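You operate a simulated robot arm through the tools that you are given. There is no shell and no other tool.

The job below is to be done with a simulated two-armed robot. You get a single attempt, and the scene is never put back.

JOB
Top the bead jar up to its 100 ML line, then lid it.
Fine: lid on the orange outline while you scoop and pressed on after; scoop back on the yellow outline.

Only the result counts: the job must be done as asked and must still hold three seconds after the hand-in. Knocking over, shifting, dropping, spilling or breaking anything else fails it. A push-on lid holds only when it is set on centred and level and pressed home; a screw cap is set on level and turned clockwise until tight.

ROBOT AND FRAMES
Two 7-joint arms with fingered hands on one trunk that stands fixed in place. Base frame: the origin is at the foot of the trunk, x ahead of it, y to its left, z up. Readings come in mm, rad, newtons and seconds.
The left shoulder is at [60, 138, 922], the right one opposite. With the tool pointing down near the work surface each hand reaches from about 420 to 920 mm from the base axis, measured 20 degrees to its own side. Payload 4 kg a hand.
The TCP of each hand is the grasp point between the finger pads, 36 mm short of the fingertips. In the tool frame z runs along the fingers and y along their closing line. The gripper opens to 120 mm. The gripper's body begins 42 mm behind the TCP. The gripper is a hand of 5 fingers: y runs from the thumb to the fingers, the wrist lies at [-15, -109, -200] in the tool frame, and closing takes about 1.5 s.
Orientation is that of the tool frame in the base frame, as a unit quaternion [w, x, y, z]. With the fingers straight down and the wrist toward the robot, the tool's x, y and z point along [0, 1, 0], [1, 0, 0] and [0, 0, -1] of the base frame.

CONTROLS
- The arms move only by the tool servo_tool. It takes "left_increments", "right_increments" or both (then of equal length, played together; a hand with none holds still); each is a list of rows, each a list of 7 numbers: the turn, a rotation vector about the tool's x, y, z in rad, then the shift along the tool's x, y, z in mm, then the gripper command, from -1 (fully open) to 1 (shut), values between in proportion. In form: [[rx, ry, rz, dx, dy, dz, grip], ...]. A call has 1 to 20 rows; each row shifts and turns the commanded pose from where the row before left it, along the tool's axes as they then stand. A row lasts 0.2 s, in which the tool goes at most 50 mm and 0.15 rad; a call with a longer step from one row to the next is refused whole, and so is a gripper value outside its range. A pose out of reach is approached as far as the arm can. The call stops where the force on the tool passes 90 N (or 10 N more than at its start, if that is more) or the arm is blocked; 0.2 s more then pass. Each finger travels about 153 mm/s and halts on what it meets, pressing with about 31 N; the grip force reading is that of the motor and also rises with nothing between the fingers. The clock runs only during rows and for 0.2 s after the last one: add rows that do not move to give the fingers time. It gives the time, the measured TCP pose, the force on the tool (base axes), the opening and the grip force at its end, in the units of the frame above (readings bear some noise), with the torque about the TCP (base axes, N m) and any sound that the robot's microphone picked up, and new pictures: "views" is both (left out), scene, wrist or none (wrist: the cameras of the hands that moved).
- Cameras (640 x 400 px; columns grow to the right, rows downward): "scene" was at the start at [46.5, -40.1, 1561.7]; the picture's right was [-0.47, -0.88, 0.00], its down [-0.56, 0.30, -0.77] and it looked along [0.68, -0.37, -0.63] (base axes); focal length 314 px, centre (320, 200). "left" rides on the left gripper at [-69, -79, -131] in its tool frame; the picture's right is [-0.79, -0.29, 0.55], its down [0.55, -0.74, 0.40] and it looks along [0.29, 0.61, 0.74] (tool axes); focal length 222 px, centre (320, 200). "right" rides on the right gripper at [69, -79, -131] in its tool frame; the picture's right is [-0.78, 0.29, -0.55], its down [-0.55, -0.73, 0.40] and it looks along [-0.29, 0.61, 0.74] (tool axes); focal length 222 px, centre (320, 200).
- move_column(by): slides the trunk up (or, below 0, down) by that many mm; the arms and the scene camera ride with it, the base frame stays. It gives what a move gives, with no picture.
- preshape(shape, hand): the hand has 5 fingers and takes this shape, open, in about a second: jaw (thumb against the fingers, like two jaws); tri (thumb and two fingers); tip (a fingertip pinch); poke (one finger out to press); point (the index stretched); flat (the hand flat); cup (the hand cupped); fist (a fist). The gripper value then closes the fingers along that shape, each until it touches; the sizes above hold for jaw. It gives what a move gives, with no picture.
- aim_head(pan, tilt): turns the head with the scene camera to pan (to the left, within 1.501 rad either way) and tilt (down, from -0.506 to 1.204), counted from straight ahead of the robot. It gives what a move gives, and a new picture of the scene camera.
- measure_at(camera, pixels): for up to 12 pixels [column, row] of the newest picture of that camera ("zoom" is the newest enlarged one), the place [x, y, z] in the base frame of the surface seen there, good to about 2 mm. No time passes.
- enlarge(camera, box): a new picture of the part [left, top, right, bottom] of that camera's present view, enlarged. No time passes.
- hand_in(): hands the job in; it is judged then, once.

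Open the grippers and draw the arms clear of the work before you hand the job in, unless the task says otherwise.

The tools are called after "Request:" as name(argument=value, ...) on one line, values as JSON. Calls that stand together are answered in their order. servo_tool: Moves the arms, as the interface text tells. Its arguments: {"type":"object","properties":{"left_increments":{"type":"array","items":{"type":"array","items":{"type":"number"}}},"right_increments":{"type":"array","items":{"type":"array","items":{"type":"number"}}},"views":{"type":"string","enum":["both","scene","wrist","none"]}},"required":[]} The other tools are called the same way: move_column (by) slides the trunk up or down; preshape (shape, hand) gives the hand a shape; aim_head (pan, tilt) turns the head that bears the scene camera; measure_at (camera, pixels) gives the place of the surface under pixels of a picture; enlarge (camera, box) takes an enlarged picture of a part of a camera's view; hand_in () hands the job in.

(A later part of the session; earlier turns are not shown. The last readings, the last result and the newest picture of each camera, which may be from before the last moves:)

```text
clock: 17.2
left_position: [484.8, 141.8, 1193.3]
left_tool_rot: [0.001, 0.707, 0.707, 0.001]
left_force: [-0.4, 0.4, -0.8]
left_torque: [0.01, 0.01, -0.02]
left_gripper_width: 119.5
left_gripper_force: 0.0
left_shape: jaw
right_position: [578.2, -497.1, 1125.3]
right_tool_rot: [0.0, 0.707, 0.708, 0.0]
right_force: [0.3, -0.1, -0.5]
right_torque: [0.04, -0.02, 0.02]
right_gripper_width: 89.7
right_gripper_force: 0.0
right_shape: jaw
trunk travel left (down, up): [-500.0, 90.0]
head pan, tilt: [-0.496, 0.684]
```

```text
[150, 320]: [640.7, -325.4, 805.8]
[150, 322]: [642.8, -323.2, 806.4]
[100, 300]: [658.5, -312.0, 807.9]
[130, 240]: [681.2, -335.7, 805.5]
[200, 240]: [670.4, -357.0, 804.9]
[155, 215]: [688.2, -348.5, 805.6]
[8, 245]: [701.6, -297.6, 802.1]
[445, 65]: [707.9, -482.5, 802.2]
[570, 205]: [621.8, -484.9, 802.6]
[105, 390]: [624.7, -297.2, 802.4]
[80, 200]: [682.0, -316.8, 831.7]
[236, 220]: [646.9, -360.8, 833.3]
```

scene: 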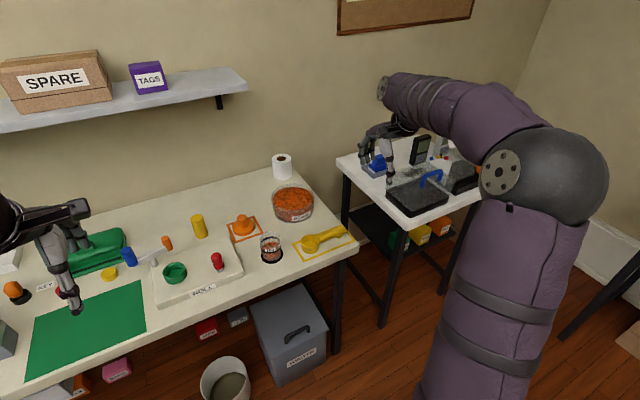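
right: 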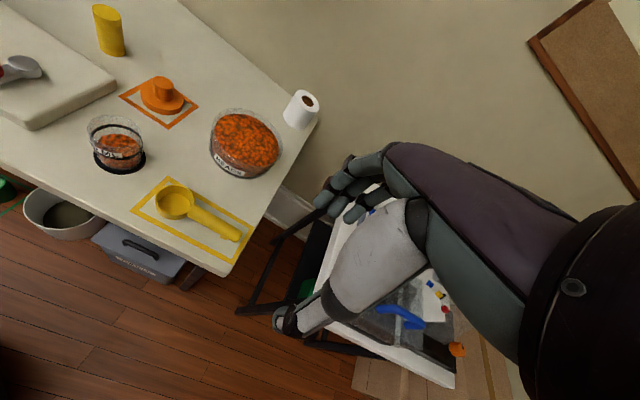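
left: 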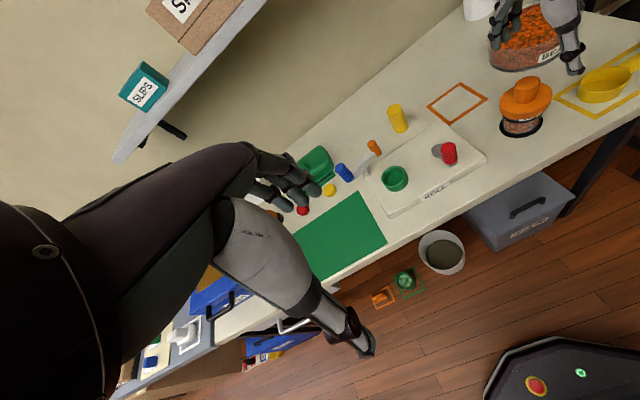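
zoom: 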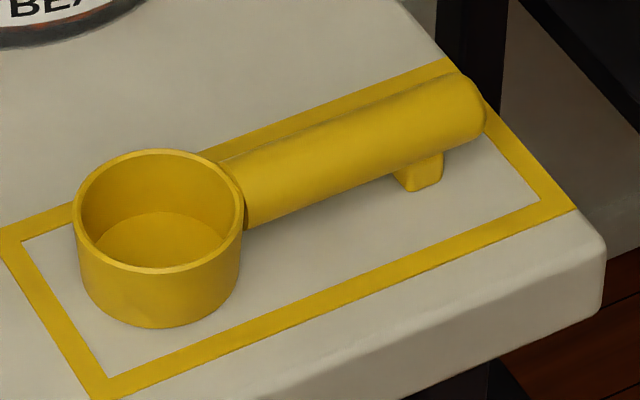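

The cup centre is near (665,-340), inner r≈26, with its rim at z≈833.5 and floor at z≈805. The handle axis runs along -y at x≈665, z≈826.5, r≈12. Next I'll measure the bowl and jar.

Request:
enlarge(camera="scene", box=[262, 178, 322, 226])

Request:
measure_at(camera="zoom", pixels=[[105, 130], [320, 55], [505, 120], [320, 270], [320, 180], [200, 180], [440, 180], [320, 330], [200, 350], [108, 200], [540, 150], [320, 250]])

Request:
enlarge(camera="right", box=[200, 100, 290, 185])

Request:
enlarge(camera="scene", box=[254, 224, 290, 268])

```text
8.33 times, centred on (292, 202) of scene
```

zoom: 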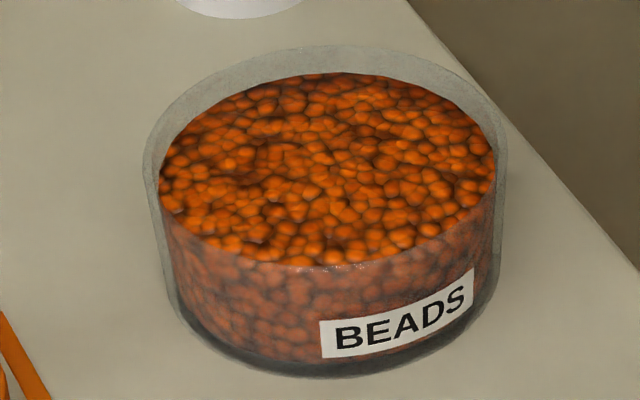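

```text
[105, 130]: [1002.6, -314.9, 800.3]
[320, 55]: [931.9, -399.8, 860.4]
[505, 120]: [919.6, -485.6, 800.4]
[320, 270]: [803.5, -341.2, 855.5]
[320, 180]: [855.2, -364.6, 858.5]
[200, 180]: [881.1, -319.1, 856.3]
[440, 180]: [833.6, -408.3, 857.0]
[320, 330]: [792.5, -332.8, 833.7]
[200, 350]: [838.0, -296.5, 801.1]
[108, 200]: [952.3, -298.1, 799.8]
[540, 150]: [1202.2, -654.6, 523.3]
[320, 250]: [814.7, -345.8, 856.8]
```

```text
4.71 times, centred on (245, 142) of right
```

zoom: 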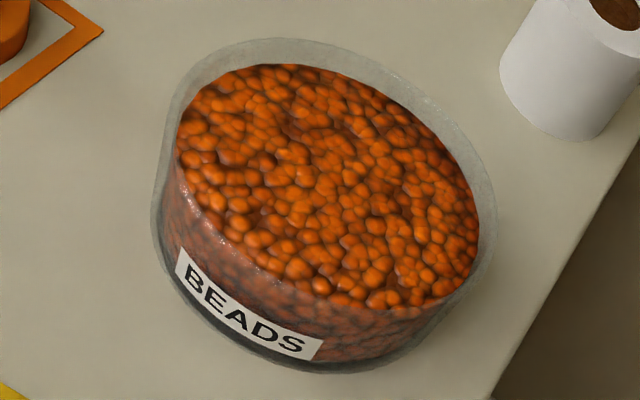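

```text
9.09 times, centred on (272, 246) of scene
```

zoom: 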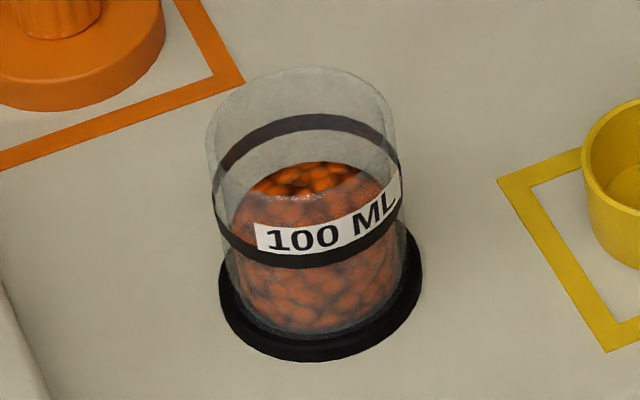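

The bowl is centred near (865,-368) with its bead surface at z≈857. I'll measure the bead level and band in this jar zoom.

Request:
measure_at(camera="zoom", pixels=[[300, 175], [320, 165], [285, 185], [340, 175], [310, 262], [310, 255], [310, 240], [320, 122], [300, 220], [300, 300], [310, 355], [320, 180]])

Request:
enlarge(camera="left", box=[490, 60, 560, 140])

```text
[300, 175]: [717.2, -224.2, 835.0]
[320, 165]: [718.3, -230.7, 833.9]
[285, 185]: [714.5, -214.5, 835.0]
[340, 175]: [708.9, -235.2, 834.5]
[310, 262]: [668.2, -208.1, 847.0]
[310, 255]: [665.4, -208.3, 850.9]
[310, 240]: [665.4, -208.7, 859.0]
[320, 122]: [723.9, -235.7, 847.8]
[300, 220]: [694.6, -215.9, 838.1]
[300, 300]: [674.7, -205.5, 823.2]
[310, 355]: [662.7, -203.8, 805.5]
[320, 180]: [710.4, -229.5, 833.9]
```

```text
5.00 times, centred on (525, 100) of left
```

zoom: 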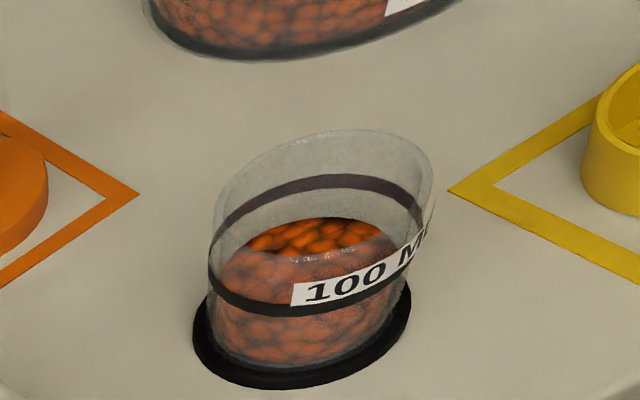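

The jar's beads are at z≈835 and the band is centred near z≈848.5, so it needs about 13 mm more, roughly half a scoop. I'll bring the right hand over the scoop handle at (665.5,-425).

Request:
servo_tool(right_increments=[[0, 0, 0, 12, 14.55, 35, -0.3], [0, 0, 0, 12, 14.55, 35, -0.3], [0, 0, 0, 12, 14.55, 35, -0.3], [0, 0, 0, 12, 14.55, 35, -0.3], [0, 0, 0, 12, 14.55, 35, -0.3], [0, 0, 0, 12, 14.55, 35, -0.3], [0, 0, 0, 0, 0, 25, -0.3], [0, 0, 0, 0, 0, 0, -0.3]])

Request:
enlarge(camera="right", box=[220, 140, 420, 400])

Request:
enlarge(camera="left", box=[530, 20, 640, 120])

```text
clock: 19.0
left_position: [485.3, 140.7, 1193.4]
left_tool_rot: [0.0, 0.707, 0.707, 0.0]
left_force: [0.3, 0.0, 0.8]
left_torque: [0.03, -0.02, -0.02]
left_gripper_width: 119.7
left_gripper_force: 0.0
left_shape: jaw
right_position: [669.1, -420.9, 890.5]
right_tool_rot: [-0.001, 0.707, 0.707, 0.001]
right_force: [0.2, -0.6, -0.6]
right_torque: [-0.05, 0.01, 0.0]
right_gripper_width: 78.3
right_gripper_force: 0.0
right_shape: jaw
trunk travel left (down, up): [-500.0, 90.0]
head pan, tilt: [-0.496, 0.684]
```

scene: 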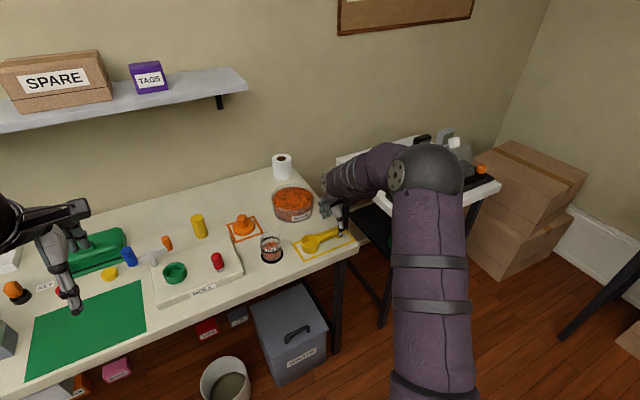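
right: 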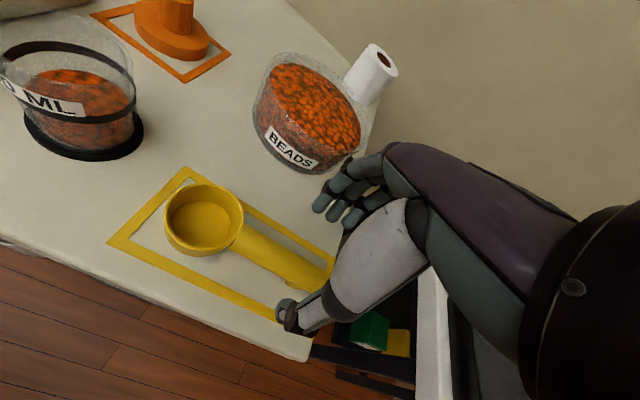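

```text
1.54 times, centred on (320, 270) of right
```

zoom: 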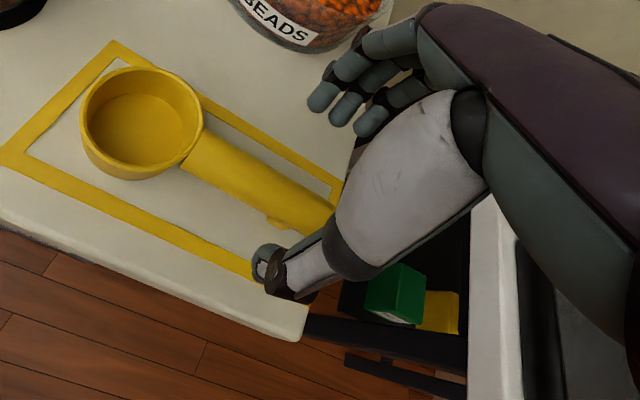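

```text
4.00 times, centred on (585, 70) of left
```

zoom: 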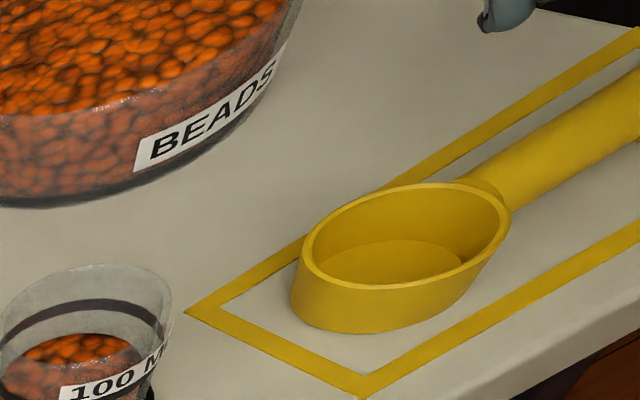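

The fingers straddle the handle, with the measured TCP at (669,-421,890.5). I'll measure the thumb and fingertips from the right camera to know their true lowest heights.

Request:
measure_at(camera="right", pixels=[[283, 315], [279, 308], [290, 330], [319, 206], [318, 210], [333, 213], [347, 224], [350, 229], [344, 219], [336, 216], [255, 240], [300, 258]])

Request:
enlarge(camera="scene", box=[290, 180, 370, 260])

```text
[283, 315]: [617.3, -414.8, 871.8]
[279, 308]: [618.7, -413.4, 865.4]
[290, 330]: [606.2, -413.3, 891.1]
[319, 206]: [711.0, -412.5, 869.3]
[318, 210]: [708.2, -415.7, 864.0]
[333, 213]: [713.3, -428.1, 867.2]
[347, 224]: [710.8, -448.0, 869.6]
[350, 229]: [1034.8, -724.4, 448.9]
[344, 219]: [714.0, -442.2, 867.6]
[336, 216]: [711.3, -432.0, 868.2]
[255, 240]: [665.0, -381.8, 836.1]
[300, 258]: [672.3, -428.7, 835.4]
```

```text
5.00 times, centred on (330, 220) of scene
```

zoom: 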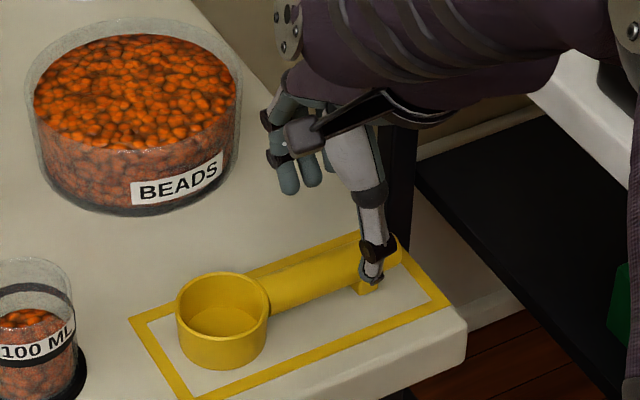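

The fingertips sit roughly 30–36 mm below the TCP. I'll centre on the handle (shift -2.5 mm in x) and lower to z≈842, slowly at the end.

Request:
servo_tool(right_increments=[[0, 0, 0, -2, -2.5, 15, -0.3], [0, 0, 0, 0, 0, 15, -0.3], [0, 0, 0, 0, 0, 8, -0.3], [0, 0, 0, 0, 0, 5, -0.3], [0, 0, 0, 0, 0, 3, -0.3], [0, 0, 0, 0, 0, 2, -0.3], [0, 0, 0, 0, 0, 0, -0.3]], views="wrist")

Request:
enlarge(camera="scene", box=[290, 180, 370, 260])

```text
clock: 20.6
left_position: [487.0, 141.0, 1193.2]
left_tool_rot: [0.0, 0.707, 0.707, 0.0]
left_force: [-0.5, 0.0, 0.1]
left_torque: [0.03, 0.01, 0.0]
left_gripper_width: 119.7
left_gripper_force: 0.0
left_shape: jaw
right_position: [665.1, -425.9, 842.6]
right_tool_rot: [0.0, 0.707, 0.707, -0.001]
right_force: [0.6, 0.7, 0.2]
right_torque: [-0.02, -0.02, -0.03]
right_gripper_width: 78.3
right_gripper_force: 0.1
right_shape: jaw
trunk travel left (down, up): [-500.0, 90.0]
head pan, tilt: [-0.496, 0.684]
```

right: 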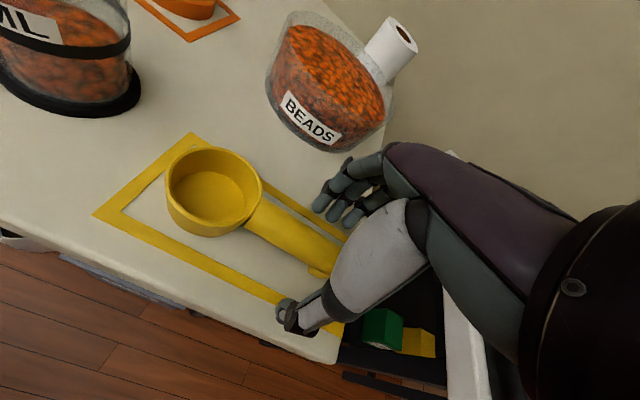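

```text
5.00 times, centred on (330, 220) of scene
```

zoom: 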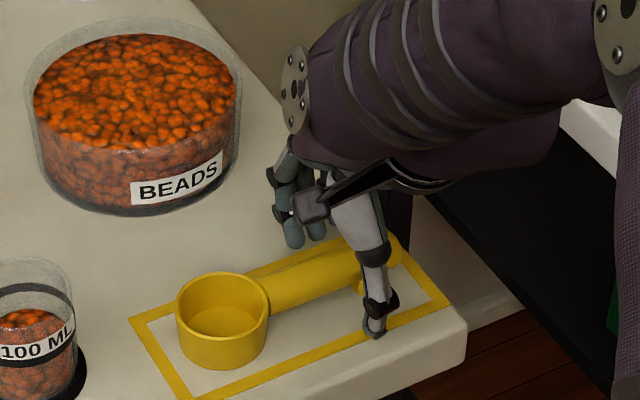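

The hand is around the handle with no contact. I'll lower 2 mm more and close gently on the handle.

Request:
servo_tool(right_increments=[[0, 0, 0, 0, 0, 2, -0.3], [0, 0, 0, 0, 0, 0, 0], [0, 0, 0, 0, 0, 0, 0.3], [0, 0, 0, 0, 0, 0, 0.5], [0, 0, 0, 0, 0, 0, 0.6], [0, 0, 0, 0, 0, 0, 0.8], [0, 0, 0, 0, 0, 0, 1], [0, 0, 0, 0, 0, 0, 1], [0, 0, 0, 0, 0, 0, 1], [0, 0, 0, 0, 0, 0, 1]], views="wrist")

Request:
enlarge(camera="scene", box=[290, 180, 370, 260])

Request:
enlarge(camera="right", box=[150, 130, 390, 350])

```text
clock: 22.8
left_position: [486.2, 142.4, 1194.2]
left_tool_rot: [0.0, 0.707, 0.707, 0.0]
left_force: [0.2, -0.6, 0.1]
left_torque: [0.0, 0.04, 0.0]
left_gripper_width: 119.7
left_gripper_force: 0.2
left_shape: jaw
right_position: [665.7, -425.9, 841.3]
right_tool_rot: [0.0, 0.707, 0.708, 0.0]
right_force: [-0.1, -0.1, -0.7]
right_torque: [-0.02, 0.02, -0.04]
right_gripper_width: 0.0
right_gripper_force: 30.8
right_shape: jaw
trunk travel left (down, up): [-500.0, 90.0]
head pan, tilt: [-0.496, 0.684]
```

right: 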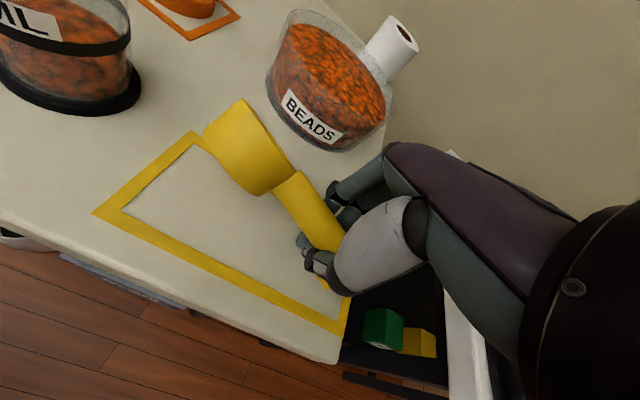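

```text
5.00 times, centred on (330, 220) of scene
```

zoom: 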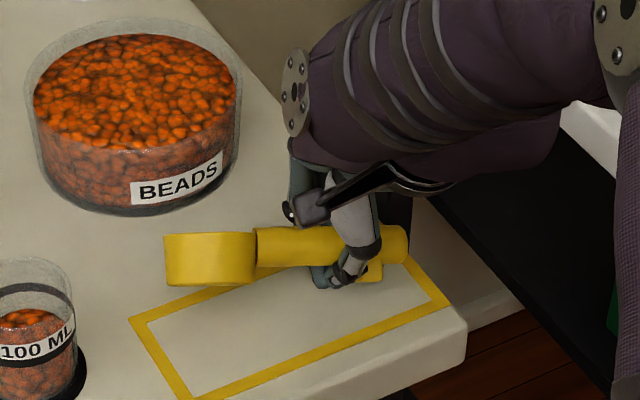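

```text
1.82 times, centred on (270, 240) of right
```

zoom: 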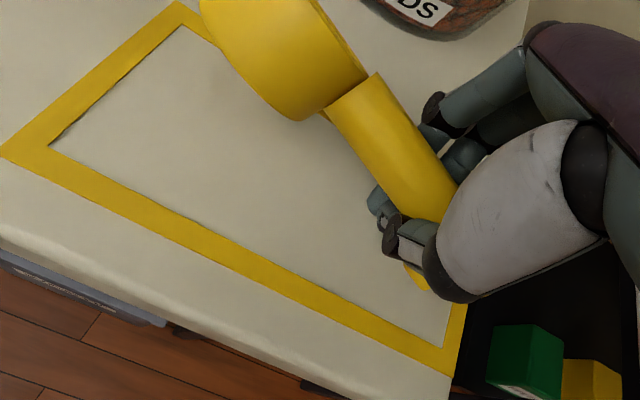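

The closing fingers slipped under the handle and rolled the scoop onto its side, and the opening reads 0. I'll look carefully before doing anything else.

Request:
enlarge(camera="scene", box=[305, 215, 355, 255])

Request:
measure_at(camera="zoom", pixels=[[150, 175], [60, 130], [150, 130], [150, 215], [60, 215], [200, 120], [200, 180], [280, 130], [280, 180], [400, 130], [430, 215], [430, 160]])

Request:
enlarge(camera="left", box=[560, 10, 640, 90])

```text
10.00 times, centred on (330, 235) of scene
```

zoom: 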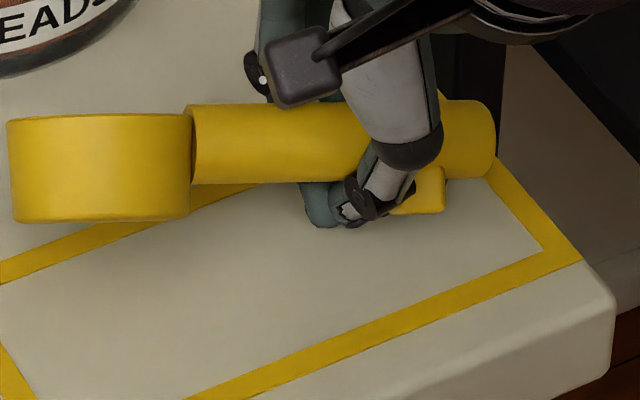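

```text
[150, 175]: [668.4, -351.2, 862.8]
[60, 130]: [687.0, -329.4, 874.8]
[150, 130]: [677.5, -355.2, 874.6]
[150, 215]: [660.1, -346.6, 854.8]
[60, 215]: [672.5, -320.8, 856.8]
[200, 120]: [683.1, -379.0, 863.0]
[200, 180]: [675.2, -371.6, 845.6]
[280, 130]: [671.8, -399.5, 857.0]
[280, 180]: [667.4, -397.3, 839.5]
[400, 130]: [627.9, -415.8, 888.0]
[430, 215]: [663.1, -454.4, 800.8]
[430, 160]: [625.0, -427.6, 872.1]
```

```text
5.00 times, centred on (600, 50) of left
```

zoom: 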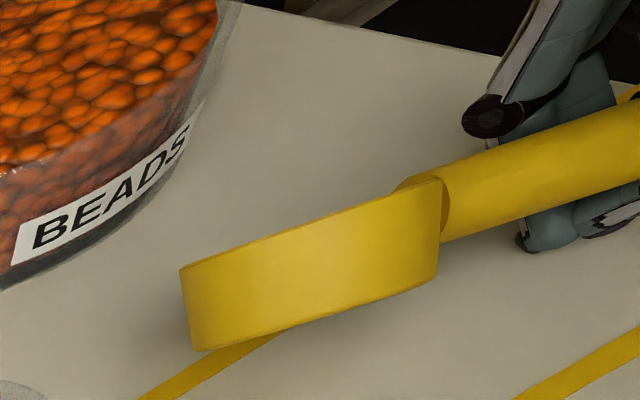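

The scoop rests tipped about 40° on the closed fingertips, and the cup should fall back onto its base once freed. I'll open the fingers slowly so the handle settles back down.

Request:
servo_tool(right_increments=[[0, 0, 0, 0, 0, 0, 0.95], [0, 0, 0, 0, 0, 0, 0.9], [0, 0, 0, 0, 0, 0, 0.85], [0, 0, 0, 0, 0, 0, 0.8], [0, 0, 0, 0, 0, 0, 0.8]], views="none")

Request:
enlarge(camera="scene", box=[305, 215, 355, 255])

Request:
enlarge(camera="right", box=[150, 80, 390, 320])

```text
clock: 24.0
left_position: [487.1, 142.2, 1193.4]
left_tool_rot: [0.0, 0.708, 0.707, 0.0]
left_force: [-0.8, -0.4, 0.1]
left_torque: [-0.04, -0.01, 0.02]
left_gripper_width: 119.4
left_gripper_force: 0.1
left_shape: jaw
right_position: [664.7, -425.1, 840.8]
right_tool_rot: [0.001, 0.707, 0.707, 0.0]
right_force: [0.7, -0.1, -1.0]
right_torque: [-0.02, 0.04, 0.0]
right_gripper_width: 11.6
right_gripper_force: 0.0
right_shape: jaw
trunk travel left (down, up): [-500.0, 90.0]
head pan, tilt: [-0.496, 0.684]
```

```text
10.00 times, centred on (330, 235) of scene
```

zoom: 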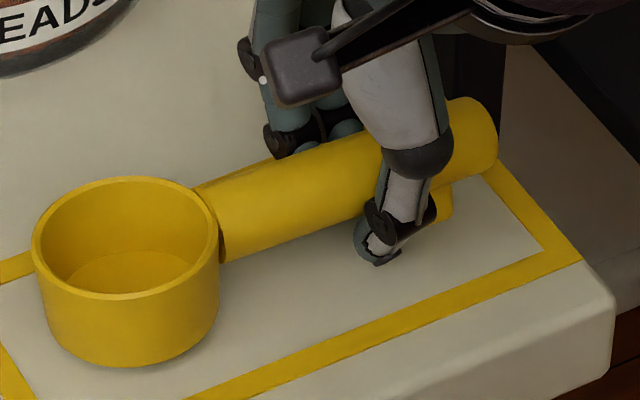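

```text
1.67 times, centred on (270, 200) of right
```

zoom: 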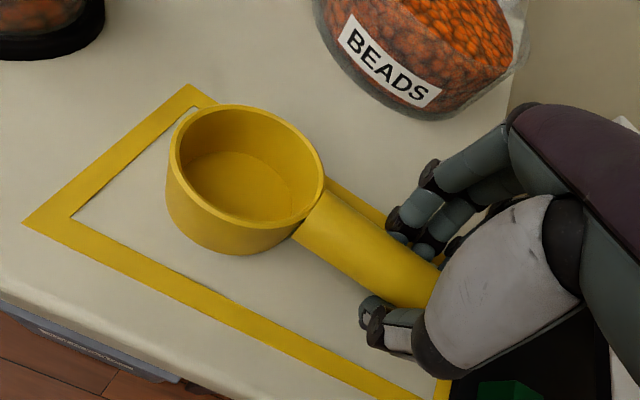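

The scoop has rolled back almost upright between the fingers. I'll keep opening slowly so it rests fully on the table.

Request:
servo_tool(right_increments=[[0, 0, 0, 0, 0, 0, 0.75], [0, 0, 0, 0, 0, 0, 0.7], [0, 0, 0, 0, 0, 0, 0.65], [0, 0, 0, 0, 0, 0, 0.6], [0, 0, 0, 0, 0, 0, 0.55], [0, 0, 0, 0, 0, 0, 0.5], [0, 0, 0, 0, 0, 0, 0.5]], views="none")

Request:
enlarge(camera="scene", box=[305, 215, 355, 255])

Request:
measure_at(camera="zoom", pixels=[[40, 240], [120, 295], [215, 230], [125, 182], [125, 360], [125, 265], [260, 180], [260, 210], [260, 240], [450, 110], [470, 140], [445, 205]])

```text
clock: 25.6
left_position: [487.1, 141.4, 1194.0]
left_tool_rot: [0.0, 0.707, 0.707, 0.0]
left_force: [-0.1, 0.0, 0.5]
left_torque: [0.03, -0.01, -0.04]
left_gripper_width: 119.8
left_gripper_force: 0.0
left_shape: jaw
right_position: [664.6, -425.6, 840.6]
right_tool_rot: [0.0, 0.707, 0.707, 0.0]
right_force: [0.0, 0.1, 0.2]
right_torque: [0.01, -0.01, -0.01]
right_gripper_width: 29.6
right_gripper_force: 0.0
right_shape: jaw
trunk travel left (down, up): [-500.0, 90.0]
head pan, tilt: [-0.496, 0.684]
```

```text
10.00 times, centred on (330, 235) of scene
```

zoom: 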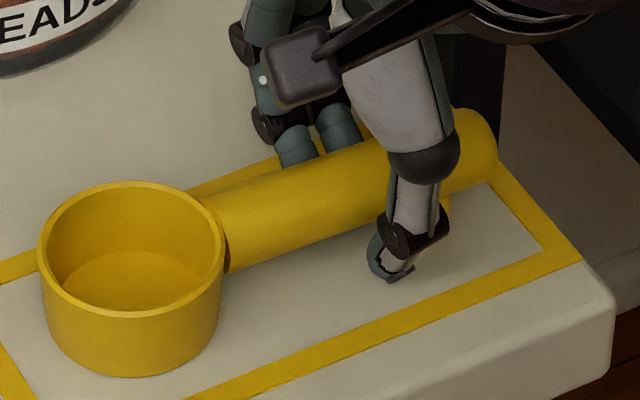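

```text
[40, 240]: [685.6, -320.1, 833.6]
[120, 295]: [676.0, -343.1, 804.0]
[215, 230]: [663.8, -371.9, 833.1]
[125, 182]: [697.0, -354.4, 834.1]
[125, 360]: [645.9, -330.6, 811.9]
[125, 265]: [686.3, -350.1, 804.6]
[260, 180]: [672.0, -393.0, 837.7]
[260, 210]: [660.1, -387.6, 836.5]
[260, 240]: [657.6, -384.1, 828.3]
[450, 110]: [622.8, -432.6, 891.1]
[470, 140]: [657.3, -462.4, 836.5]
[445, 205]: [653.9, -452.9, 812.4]
```

The scoop is upright on the table again (rim z≈833.5), about 7 mm off its earlier place but still inside the outline. My tips were too low, so I'll measure the thumb tip to choose a better grip height.

Request:
measure_at(camera="zoom", pixels=[[375, 260], [380, 270], [390, 279], [400, 270], [395, 240], [410, 210], [300, 160], [340, 140], [300, 150], [320, 190], [350, 200], [470, 180]])

Request:
enlarge(camera="left", box=[560, 10, 640, 90])

```text
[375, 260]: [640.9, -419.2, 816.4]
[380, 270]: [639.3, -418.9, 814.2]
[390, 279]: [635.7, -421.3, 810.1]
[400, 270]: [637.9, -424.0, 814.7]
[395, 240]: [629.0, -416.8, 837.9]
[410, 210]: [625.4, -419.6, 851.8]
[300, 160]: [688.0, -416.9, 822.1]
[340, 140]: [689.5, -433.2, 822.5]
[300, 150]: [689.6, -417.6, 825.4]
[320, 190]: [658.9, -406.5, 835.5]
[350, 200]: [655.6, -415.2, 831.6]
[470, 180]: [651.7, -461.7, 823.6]
```

```text
5.00 times, centred on (600, 50) of left
```

zoom: 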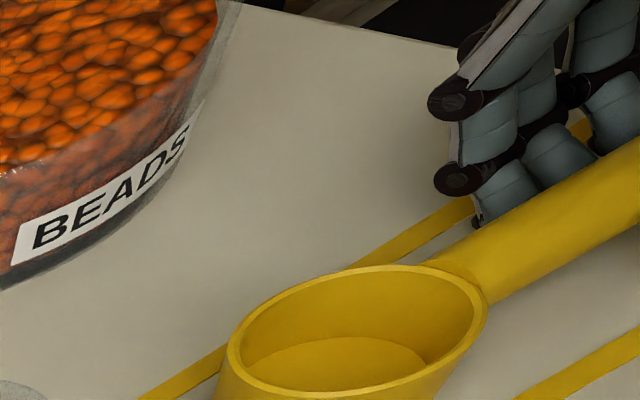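

The thumb tip is at z≈810, about 30 mm below the TCP, so I'll grip about 10 mm higher with the tips level with the handle's middle. First I'll open, raise to z≈851, yaw 0.07 rad to match the handle, and check the paper roll's place too.

Request:
servo_tool(right_increments=[[0, 0, 0, 0, 0, 0, 0.2], [0, 0, 0, 0, 0, 0, 0], [0, 0, 0, 0, 0, -4, 0], [0, 0, 0.07, 6, 1.5, -6, 0], [0, 0, 0, 0, 0, 0, 0]], views="none")

Request:
enlarge(camera="scene", box=[305, 215, 355, 255])

Request:
measure_at(camera="scene", pixels=[[281, 155], [274, 163], [289, 163], [281, 178], [281, 160], [292, 180]])

Request:
measure_at(camera="zoom", pixels=[[240, 240], [300, 220], [480, 175], [470, 140], [390, 270], [320, 150], [290, 130], [250, 180], [440, 215], [495, 160]])

```text
clock: 26.8
left_position: [486.1, 141.6, 1193.8]
left_tool_rot: [-0.001, 0.707, 0.707, 0.0]
left_force: [-0.5, -1.0, -0.2]
left_torque: [0.02, -0.02, 0.0]
left_gripper_width: 119.6
left_gripper_force: 0.1
left_shape: jaw
right_position: [666.6, -418.7, 849.9]
right_tool_rot: [0.0, 0.732, 0.681, 0.0]
right_force: [0.0, 0.4, -0.3]
right_torque: [0.03, -0.02, -0.01]
right_gripper_width: 59.8
right_gripper_force: 0.1
right_shape: jaw
trunk travel left (down, up): [-500.0, 90.0]
head pan, tilt: [-0.496, 0.684]
```

```text
10.00 times, centred on (330, 235) of scene
```

zoom: 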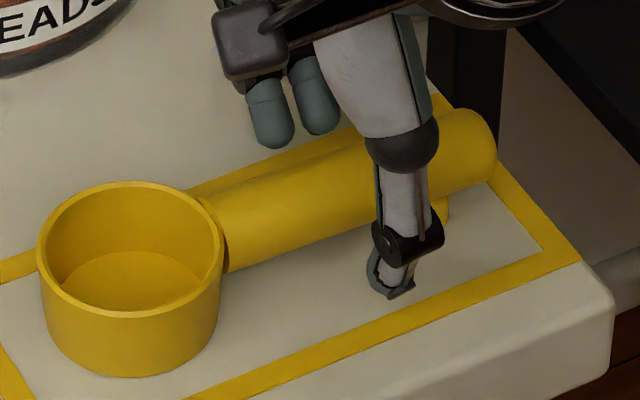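

```text
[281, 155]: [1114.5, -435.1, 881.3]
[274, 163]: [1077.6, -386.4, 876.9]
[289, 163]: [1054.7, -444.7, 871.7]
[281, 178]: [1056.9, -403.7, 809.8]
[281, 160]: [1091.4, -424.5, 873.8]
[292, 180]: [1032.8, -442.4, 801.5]
```

```text
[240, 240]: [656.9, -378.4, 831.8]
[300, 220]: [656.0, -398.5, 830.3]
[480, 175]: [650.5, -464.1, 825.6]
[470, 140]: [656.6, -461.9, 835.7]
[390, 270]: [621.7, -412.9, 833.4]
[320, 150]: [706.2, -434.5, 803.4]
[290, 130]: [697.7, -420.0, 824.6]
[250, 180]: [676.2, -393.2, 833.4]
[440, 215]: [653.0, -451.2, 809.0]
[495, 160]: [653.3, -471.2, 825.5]
```

The hand is aligned with the handle at z≈850 and the tips are near z≈820. I'll close in gentle steps and look before the final squeeze.

Request:
servo_tool(right_increments=[[0, 0, 0, 0, 0, 0, 0.2], [0, 0, 0, 0, 0, 0, 0.35], [0, 0, 0, 0, 0, 0, 0.45], [0, 0, 0, 0, 0, 0, 0.5], [0, 0, 0, 0, 0, 0, 0.55], [0, 0, 0, 0, 0, 0, 0.6], [0, 0, 0, 0, 0, 0, 0.6]], views="none")

Request:
enlarge(camera="scene", box=[305, 215, 355, 255])

Request:
enlarge(camera="right", box=[150, 80, 390, 320])

```text
clock: 28.4
left_position: [485.8, 141.7, 1193.8]
left_tool_rot: [0.0, 0.707, 0.707, 0.001]
left_force: [-0.5, -0.3, -0.8]
left_torque: [-0.03, 0.0, -0.03]
left_gripper_width: 119.8
left_gripper_force: 0.0
left_shape: jaw
right_position: [666.6, -419.9, 850.6]
right_tool_rot: [0.0, 0.731, 0.682, -0.001]
right_force: [-0.6, 0.5, 0.0]
right_torque: [-0.03, 0.04, 0.03]
right_gripper_width: 24.5
right_gripper_force: 0.1
right_shape: jaw
trunk travel left (down, up): [-500.0, 90.0]
head pan, tilt: [-0.496, 0.684]
```

```text
10.00 times, centred on (330, 235) of scene
```

zoom: 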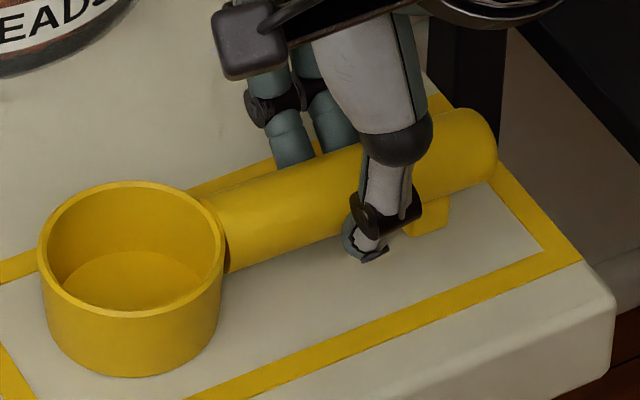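

```text
1.67 times, centred on (270, 200) of right
```

zoom: 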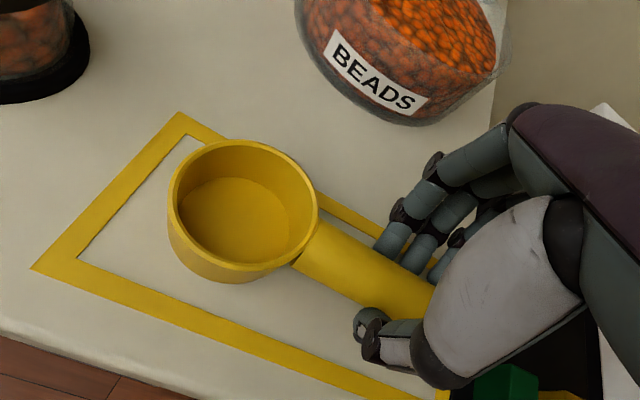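

The opening reads 24.5 mm with no contact yet. I'll measure where the thumb and fingertips lie relative to the handle.

Request:
enlarge(camera="scene", box=[325, 222, 349, 246])

Request:
measure_at(camera="zoom", pixels=[[240, 270], [260, 290], [275, 260], [300, 180], [330, 130], [150, 60], [150, 80], [210, 60], [200, 150], [380, 200], [350, 260], [230, 230]])

```text
16.00 times, centred on (337, 234) of scene
```

zoom: 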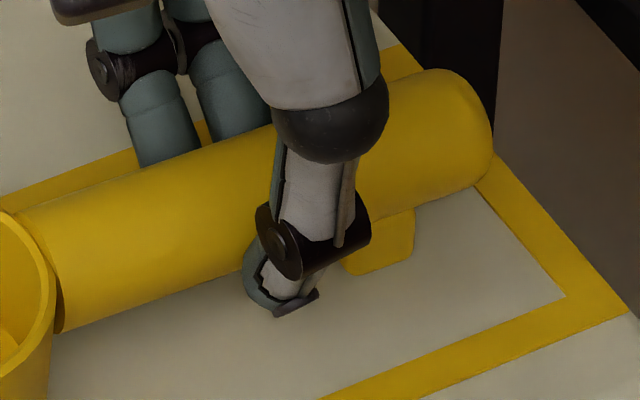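

```text
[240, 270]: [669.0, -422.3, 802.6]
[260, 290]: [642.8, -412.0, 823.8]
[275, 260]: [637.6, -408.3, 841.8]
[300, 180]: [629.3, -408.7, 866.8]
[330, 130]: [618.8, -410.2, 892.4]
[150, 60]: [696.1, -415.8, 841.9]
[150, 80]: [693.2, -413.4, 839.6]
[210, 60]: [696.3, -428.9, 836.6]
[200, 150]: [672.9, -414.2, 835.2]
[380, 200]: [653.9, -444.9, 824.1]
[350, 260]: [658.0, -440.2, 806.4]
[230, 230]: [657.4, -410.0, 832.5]
```

The thumb's inner face is about level with the handle's near side at z≈820–824, right at mid-height. I'll close a little further and check that the scoop stays level.

Request:
servo_tool(right_increments=[[0, 0, 0, 0, 0, 0, 0.65], [0, 0, 0, 0, 0, 0, 0.7], [0, 0, 0, 0, 0, 0, 0.75], [0, 0, 0, 0, 0, 0, 0.75], [0, 0, 0, 0, 0, 0, 0.75]], views="none")

Request:
enlarge(camera="scene", box=[305, 215, 355, 255])

Request:
enlarge(camera="right", box=[150, 80, 390, 320])

```text
clock: 29.6
left_position: [485.9, 141.0, 1194.3]
left_tool_rot: [0.0, 0.707, 0.707, 0.0]
left_force: [0.5, 1.0, -0.9]
left_torque: [-0.01, -0.02, -0.01]
left_gripper_width: 119.6
left_gripper_force: 0.2
left_shape: jaw
right_position: [667.2, -418.6, 850.1]
right_tool_rot: [0.0, 0.731, 0.682, 0.0]
right_force: [-0.4, 0.2, 0.4]
right_torque: [-0.03, 0.0, 0.0]
right_gripper_width: 18.4
right_gripper_force: 31.2
right_shape: jaw
trunk travel left (down, up): [-500.0, 90.0]
head pan, tilt: [-0.496, 0.684]
```

```text
10.00 times, centred on (330, 235) of scene
```

zoom: 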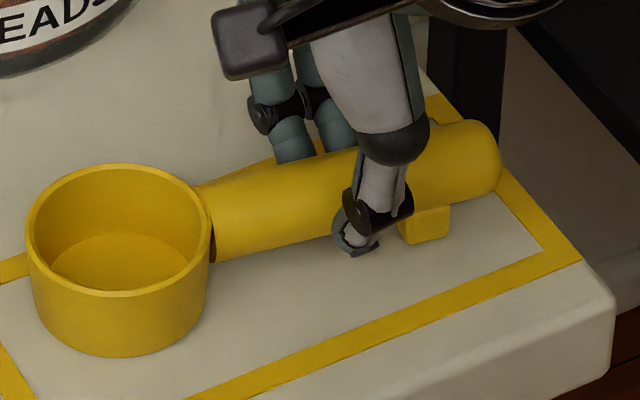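

```text
1.67 times, centred on (270, 200) of right
```

zoom: 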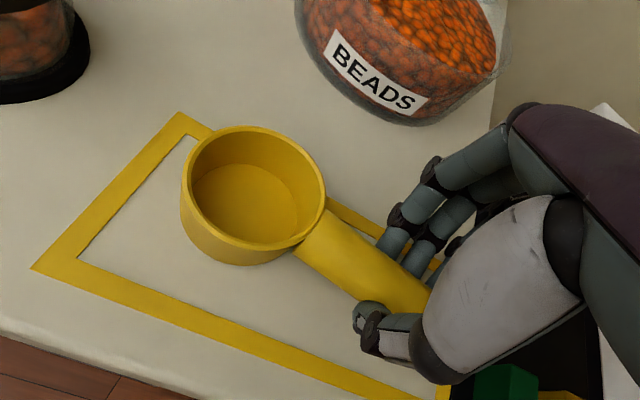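

The grip reads 31 N at 18.4 mm and the scoop is still upright. I'll measure whether it moved or lifted.

Request:
measure_at(camera="zoom", pixels=[[290, 185], [250, 132], [205, 160], [325, 200], [250, 195], [240, 245], [350, 230], [380, 270]])

Request:
enlarge(camera="scene", box=[305, 215, 355, 255])

Request:
measure_at(camera="zoom", pixels=[[30, 220], [118, 293], [205, 215], [115, 166], [60, 185], [180, 270], [115, 345], [260, 190], [260, 215], [260, 240], [470, 150], [425, 225]])

```text
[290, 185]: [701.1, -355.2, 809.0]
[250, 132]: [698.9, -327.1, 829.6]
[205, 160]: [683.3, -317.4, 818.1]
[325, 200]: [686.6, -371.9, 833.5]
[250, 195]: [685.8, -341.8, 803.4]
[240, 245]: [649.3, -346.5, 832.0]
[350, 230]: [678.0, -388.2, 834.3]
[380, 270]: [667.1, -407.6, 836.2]
```

```text
10.00 times, centred on (330, 235) of scene
```

zoom: 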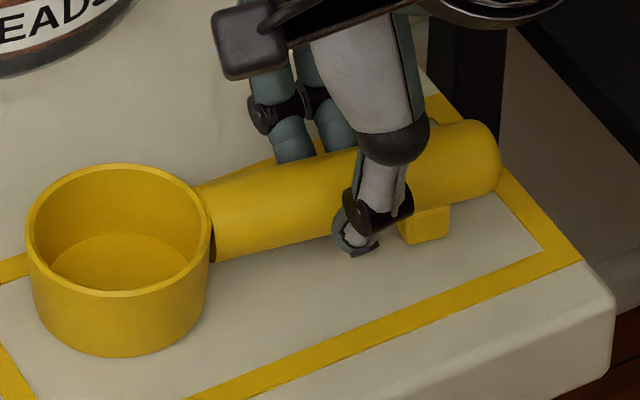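

```text
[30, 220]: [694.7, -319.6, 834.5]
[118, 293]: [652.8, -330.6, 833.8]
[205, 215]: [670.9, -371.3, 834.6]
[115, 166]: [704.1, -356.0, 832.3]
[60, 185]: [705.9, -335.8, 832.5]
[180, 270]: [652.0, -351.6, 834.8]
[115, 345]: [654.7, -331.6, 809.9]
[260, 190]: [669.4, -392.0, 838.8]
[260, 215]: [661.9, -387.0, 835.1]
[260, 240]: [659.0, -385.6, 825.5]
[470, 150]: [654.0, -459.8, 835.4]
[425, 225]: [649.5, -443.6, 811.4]
```

The scoop sits level (rim z≈834 all round) with its centre near (679.5,-345), firmly pinched. I'll lift 12 mm slowly and check whether the cup droops.

Request:
servo_tool(right_increments=[[0, 0, 0, 0, 0, -1, 0.8], [0, 0, 0, 0, 0, -2, 0.8], [0, 0, 0, 0, 0, -3, 0.8], [0, 0, 0, 0, 0, -3, 0.8], [0, 0, 0, 0, 0, -3, 0.8], [0, 0, 0, 0, 0, 0, 0.8]], views="none")

Request:
enlarge(camera="scene", box=[305, 215, 355, 255])

Request:
measure_at(camera="zoom", pixels=[[30, 210], [118, 283], [205, 205], [115, 156], [60, 175], [180, 260], [115, 335], [260, 180], [260, 205], [260, 230], [470, 140], [425, 215]])

Request:
enlarge(camera="left", box=[560, 10, 640, 90])

```text
clock: 31.0
left_position: [486.6, 142.0, 1193.7]
left_tool_rot: [0.0, 0.707, 0.707, -0.001]
left_force: [-0.6, 0.1, 0.5]
left_torque: [0.01, 0.0, 0.03]
left_gripper_width: 119.6
left_gripper_force: 0.1
left_shape: jaw
right_position: [666.7, -419.9, 863.1]
right_tool_rot: [0.0, 0.732, 0.681, -0.001]
right_force: [-0.5, 0.8, 0.2]
right_torque: [-0.01, -0.01, 0.0]
right_gripper_width: 18.3
right_gripper_force: 31.1
right_shape: jaw
trunk travel left (down, up): [-500.0, 90.0]
head pan, tilt: [-0.496, 0.684]
```

```text
10.00 times, centred on (330, 235) of scene
```

zoom: 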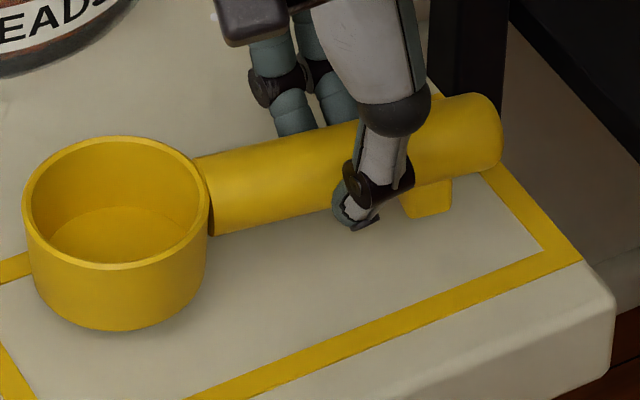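

```text
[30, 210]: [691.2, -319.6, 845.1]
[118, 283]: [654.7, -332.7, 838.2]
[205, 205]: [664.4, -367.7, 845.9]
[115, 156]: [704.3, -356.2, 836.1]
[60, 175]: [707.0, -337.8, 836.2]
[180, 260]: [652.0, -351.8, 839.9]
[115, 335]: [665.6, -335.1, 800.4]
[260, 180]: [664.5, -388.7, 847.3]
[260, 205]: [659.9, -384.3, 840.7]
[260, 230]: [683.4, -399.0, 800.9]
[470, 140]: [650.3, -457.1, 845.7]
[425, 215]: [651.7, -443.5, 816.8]
```

```text
5.00 times, centred on (600, 50) of left
```

zoom: 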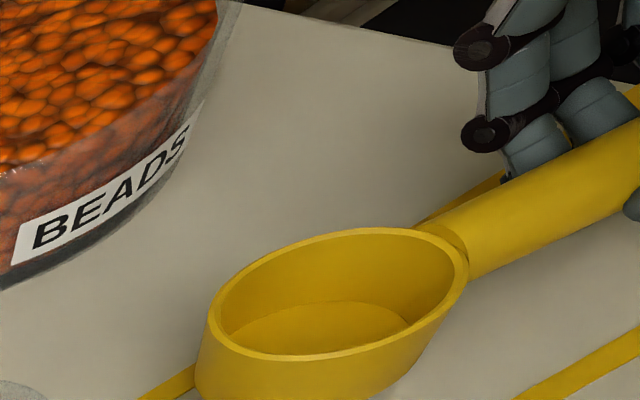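

The scoop lifts with the hand and looks level. I'll check the rim's tilt with points along the rim.

Request:
enlarge(camera="scene", box=[305, 215, 355, 255])

Request:
measure_at(camera="zoom", pixels=[[27, 198], [115, 266], [204, 190], [115, 139], [60, 155], [180, 243], [50, 245], [180, 160], [300, 160], [300, 180], [300, 205], [480, 120]])

```text
10.00 times, centred on (330, 235) of scene
```

zoom: 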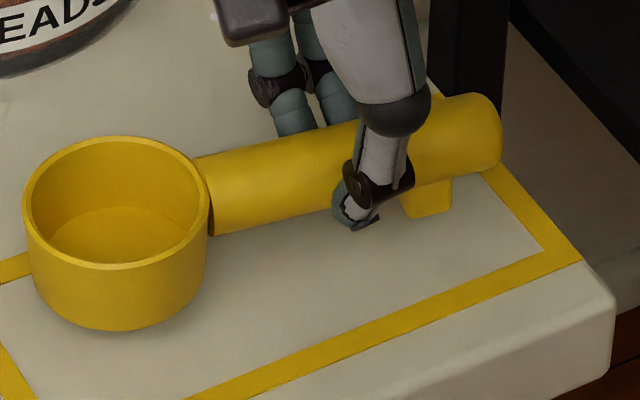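

```text
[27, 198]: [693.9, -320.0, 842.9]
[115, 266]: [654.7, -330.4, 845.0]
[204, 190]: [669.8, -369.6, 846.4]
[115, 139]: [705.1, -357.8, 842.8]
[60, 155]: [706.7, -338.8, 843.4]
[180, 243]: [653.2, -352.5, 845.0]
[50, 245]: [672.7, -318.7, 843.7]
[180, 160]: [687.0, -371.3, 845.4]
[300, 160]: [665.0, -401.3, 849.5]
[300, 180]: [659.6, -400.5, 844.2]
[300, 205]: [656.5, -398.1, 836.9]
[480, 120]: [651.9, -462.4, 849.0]
```

The scoop is held almost level, with about 3.5° droop and its cup centre at about (680,-345,844.5). I'll raise it and carry it level toward the bowl, then check it.

Request:
servo_tool(right_increments=[[0, 0, 0, 0, 0, -10, 0.8], [0, 0, 0, 0, 0, -20, 0.8], [0, 0, 0, 0, 0, -22, 0.8], [0, 0, 0, 0, 0, -22, 0.8], [0, 0, 0, 0, 0, -22, 0.8], [0, 0, 0, 0, 0, -18, 0.8], [0, 0, 0, 0, 0, -8.5, 0.8], [0, 0, 0, 0, 0, 0, 0.8]])

Request:
enlarge(camera="scene", box=[290, 180, 370, 260])

```text
clock: 32.8
left_position: [486.8, 140.9, 1193.5]
left_tool_rot: [0.0, 0.708, 0.706, 0.0]
left_force: [-0.4, -0.4, 0.4]
left_torque: [0.01, -0.01, -0.02]
left_gripper_width: 119.6
left_gripper_force: 0.1
left_shape: jaw
right_position: [667.2, -420.3, 986.6]
right_tool_rot: [0.0, 0.732, 0.681, 0.0]
right_force: [0.2, -1.2, -0.8]
right_torque: [0.01, -0.04, 0.01]
right_gripper_width: 18.3
right_gripper_force: 30.8
right_shape: jaw
trunk travel left (down, up): [-500.0, 90.0]
head pan, tilt: [-0.496, 0.684]
```

scene: 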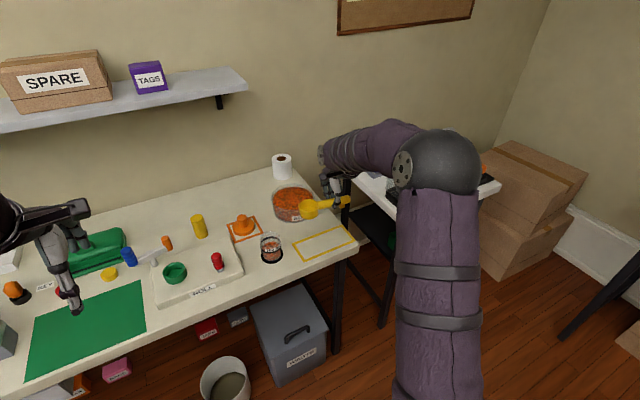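
right: 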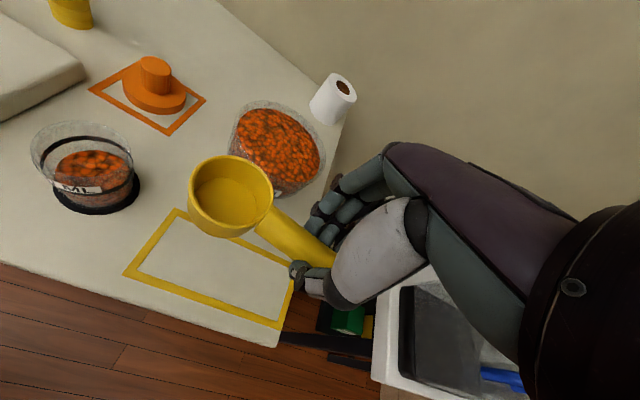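

```text
5.00 times, centred on (330, 220) of scene
```

zoom: 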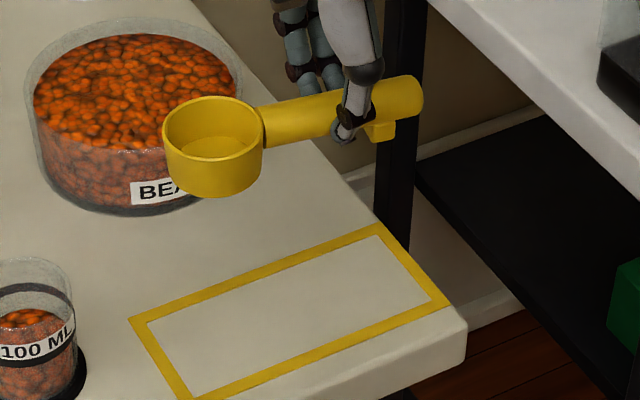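

The scoop is held steady. While it is clear of the bowl I'll measure the cup rim and the bowl's bead edge precisely.

Request:
enlarge(camera="scene", box=[305, 192, 349, 228])

Request:
measure_at(camera="zoom", pixels=[[62, 100], [120, 183], [230, 205], [70, 150], [30, 140], [270, 140], [200, 60], [150, 70], [245, 90], [150, 193], [340, 130], [500, 90]])

Request:
enlarge(camera="right", box=[170, 90, 330, 250])

```text
11.11 times, centred on (327, 210) of scene
```

zoom: 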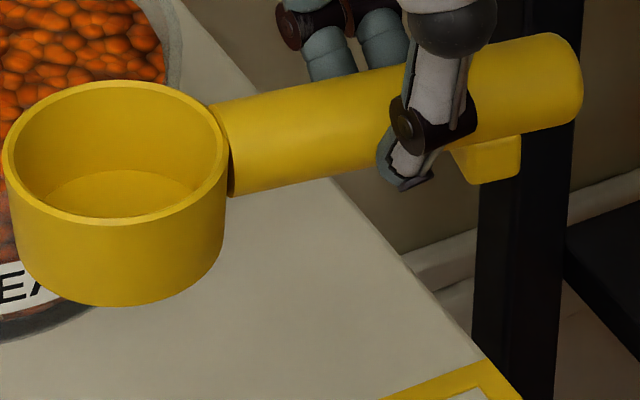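

```text
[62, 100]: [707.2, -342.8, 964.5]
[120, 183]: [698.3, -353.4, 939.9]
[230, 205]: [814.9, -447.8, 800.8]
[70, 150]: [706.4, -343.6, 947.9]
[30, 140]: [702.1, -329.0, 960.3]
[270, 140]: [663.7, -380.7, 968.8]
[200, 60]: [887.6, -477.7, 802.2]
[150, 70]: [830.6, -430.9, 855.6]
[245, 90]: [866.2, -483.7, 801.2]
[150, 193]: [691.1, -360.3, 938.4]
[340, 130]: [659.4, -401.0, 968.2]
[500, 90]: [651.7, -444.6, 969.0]
```

```text
2.50 times, centred on (250, 170) of right
```

zoom: 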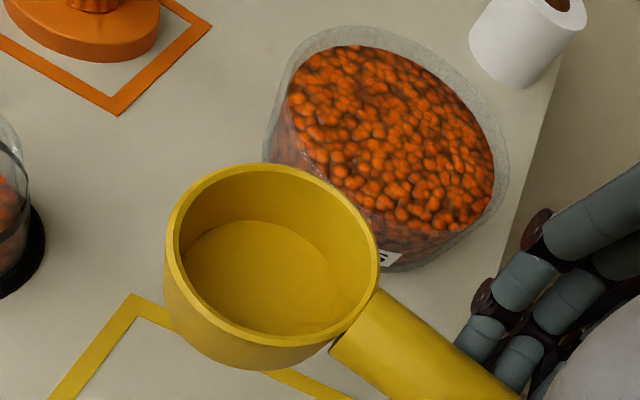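

I'll sample the rim ring and the bead boundary in this right-camera zoom.

Request:
measure_at(camera="zoom", pixels=[[172, 250], [262, 169], [374, 258], [275, 341], [200, 195], [335, 197], [345, 318], [207, 317], [260, 260], [400, 340], [440, 360]])

Request:
measure_at(camera="zoom", pixels=[[291, 95], [320, 55], [350, 48], [400, 60], [440, 85], [470, 120], [490, 160], [492, 190], [480, 210], [450, 228], [400, 220], [390, 140]])

```text
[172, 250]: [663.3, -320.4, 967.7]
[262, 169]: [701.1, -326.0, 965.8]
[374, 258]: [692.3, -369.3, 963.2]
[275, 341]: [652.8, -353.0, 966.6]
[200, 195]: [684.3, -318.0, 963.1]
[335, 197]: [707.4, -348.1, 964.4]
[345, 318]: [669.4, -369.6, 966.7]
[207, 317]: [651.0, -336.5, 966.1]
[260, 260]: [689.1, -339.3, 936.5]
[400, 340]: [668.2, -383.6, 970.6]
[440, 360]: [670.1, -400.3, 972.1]
```

```text
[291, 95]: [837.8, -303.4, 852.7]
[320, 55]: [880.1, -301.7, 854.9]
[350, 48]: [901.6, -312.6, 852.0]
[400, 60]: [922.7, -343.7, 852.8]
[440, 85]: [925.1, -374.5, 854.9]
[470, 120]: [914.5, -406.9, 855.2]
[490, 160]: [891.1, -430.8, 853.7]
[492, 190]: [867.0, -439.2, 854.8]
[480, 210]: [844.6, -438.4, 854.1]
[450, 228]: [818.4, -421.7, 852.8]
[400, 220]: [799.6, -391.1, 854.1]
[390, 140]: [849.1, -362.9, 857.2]
```

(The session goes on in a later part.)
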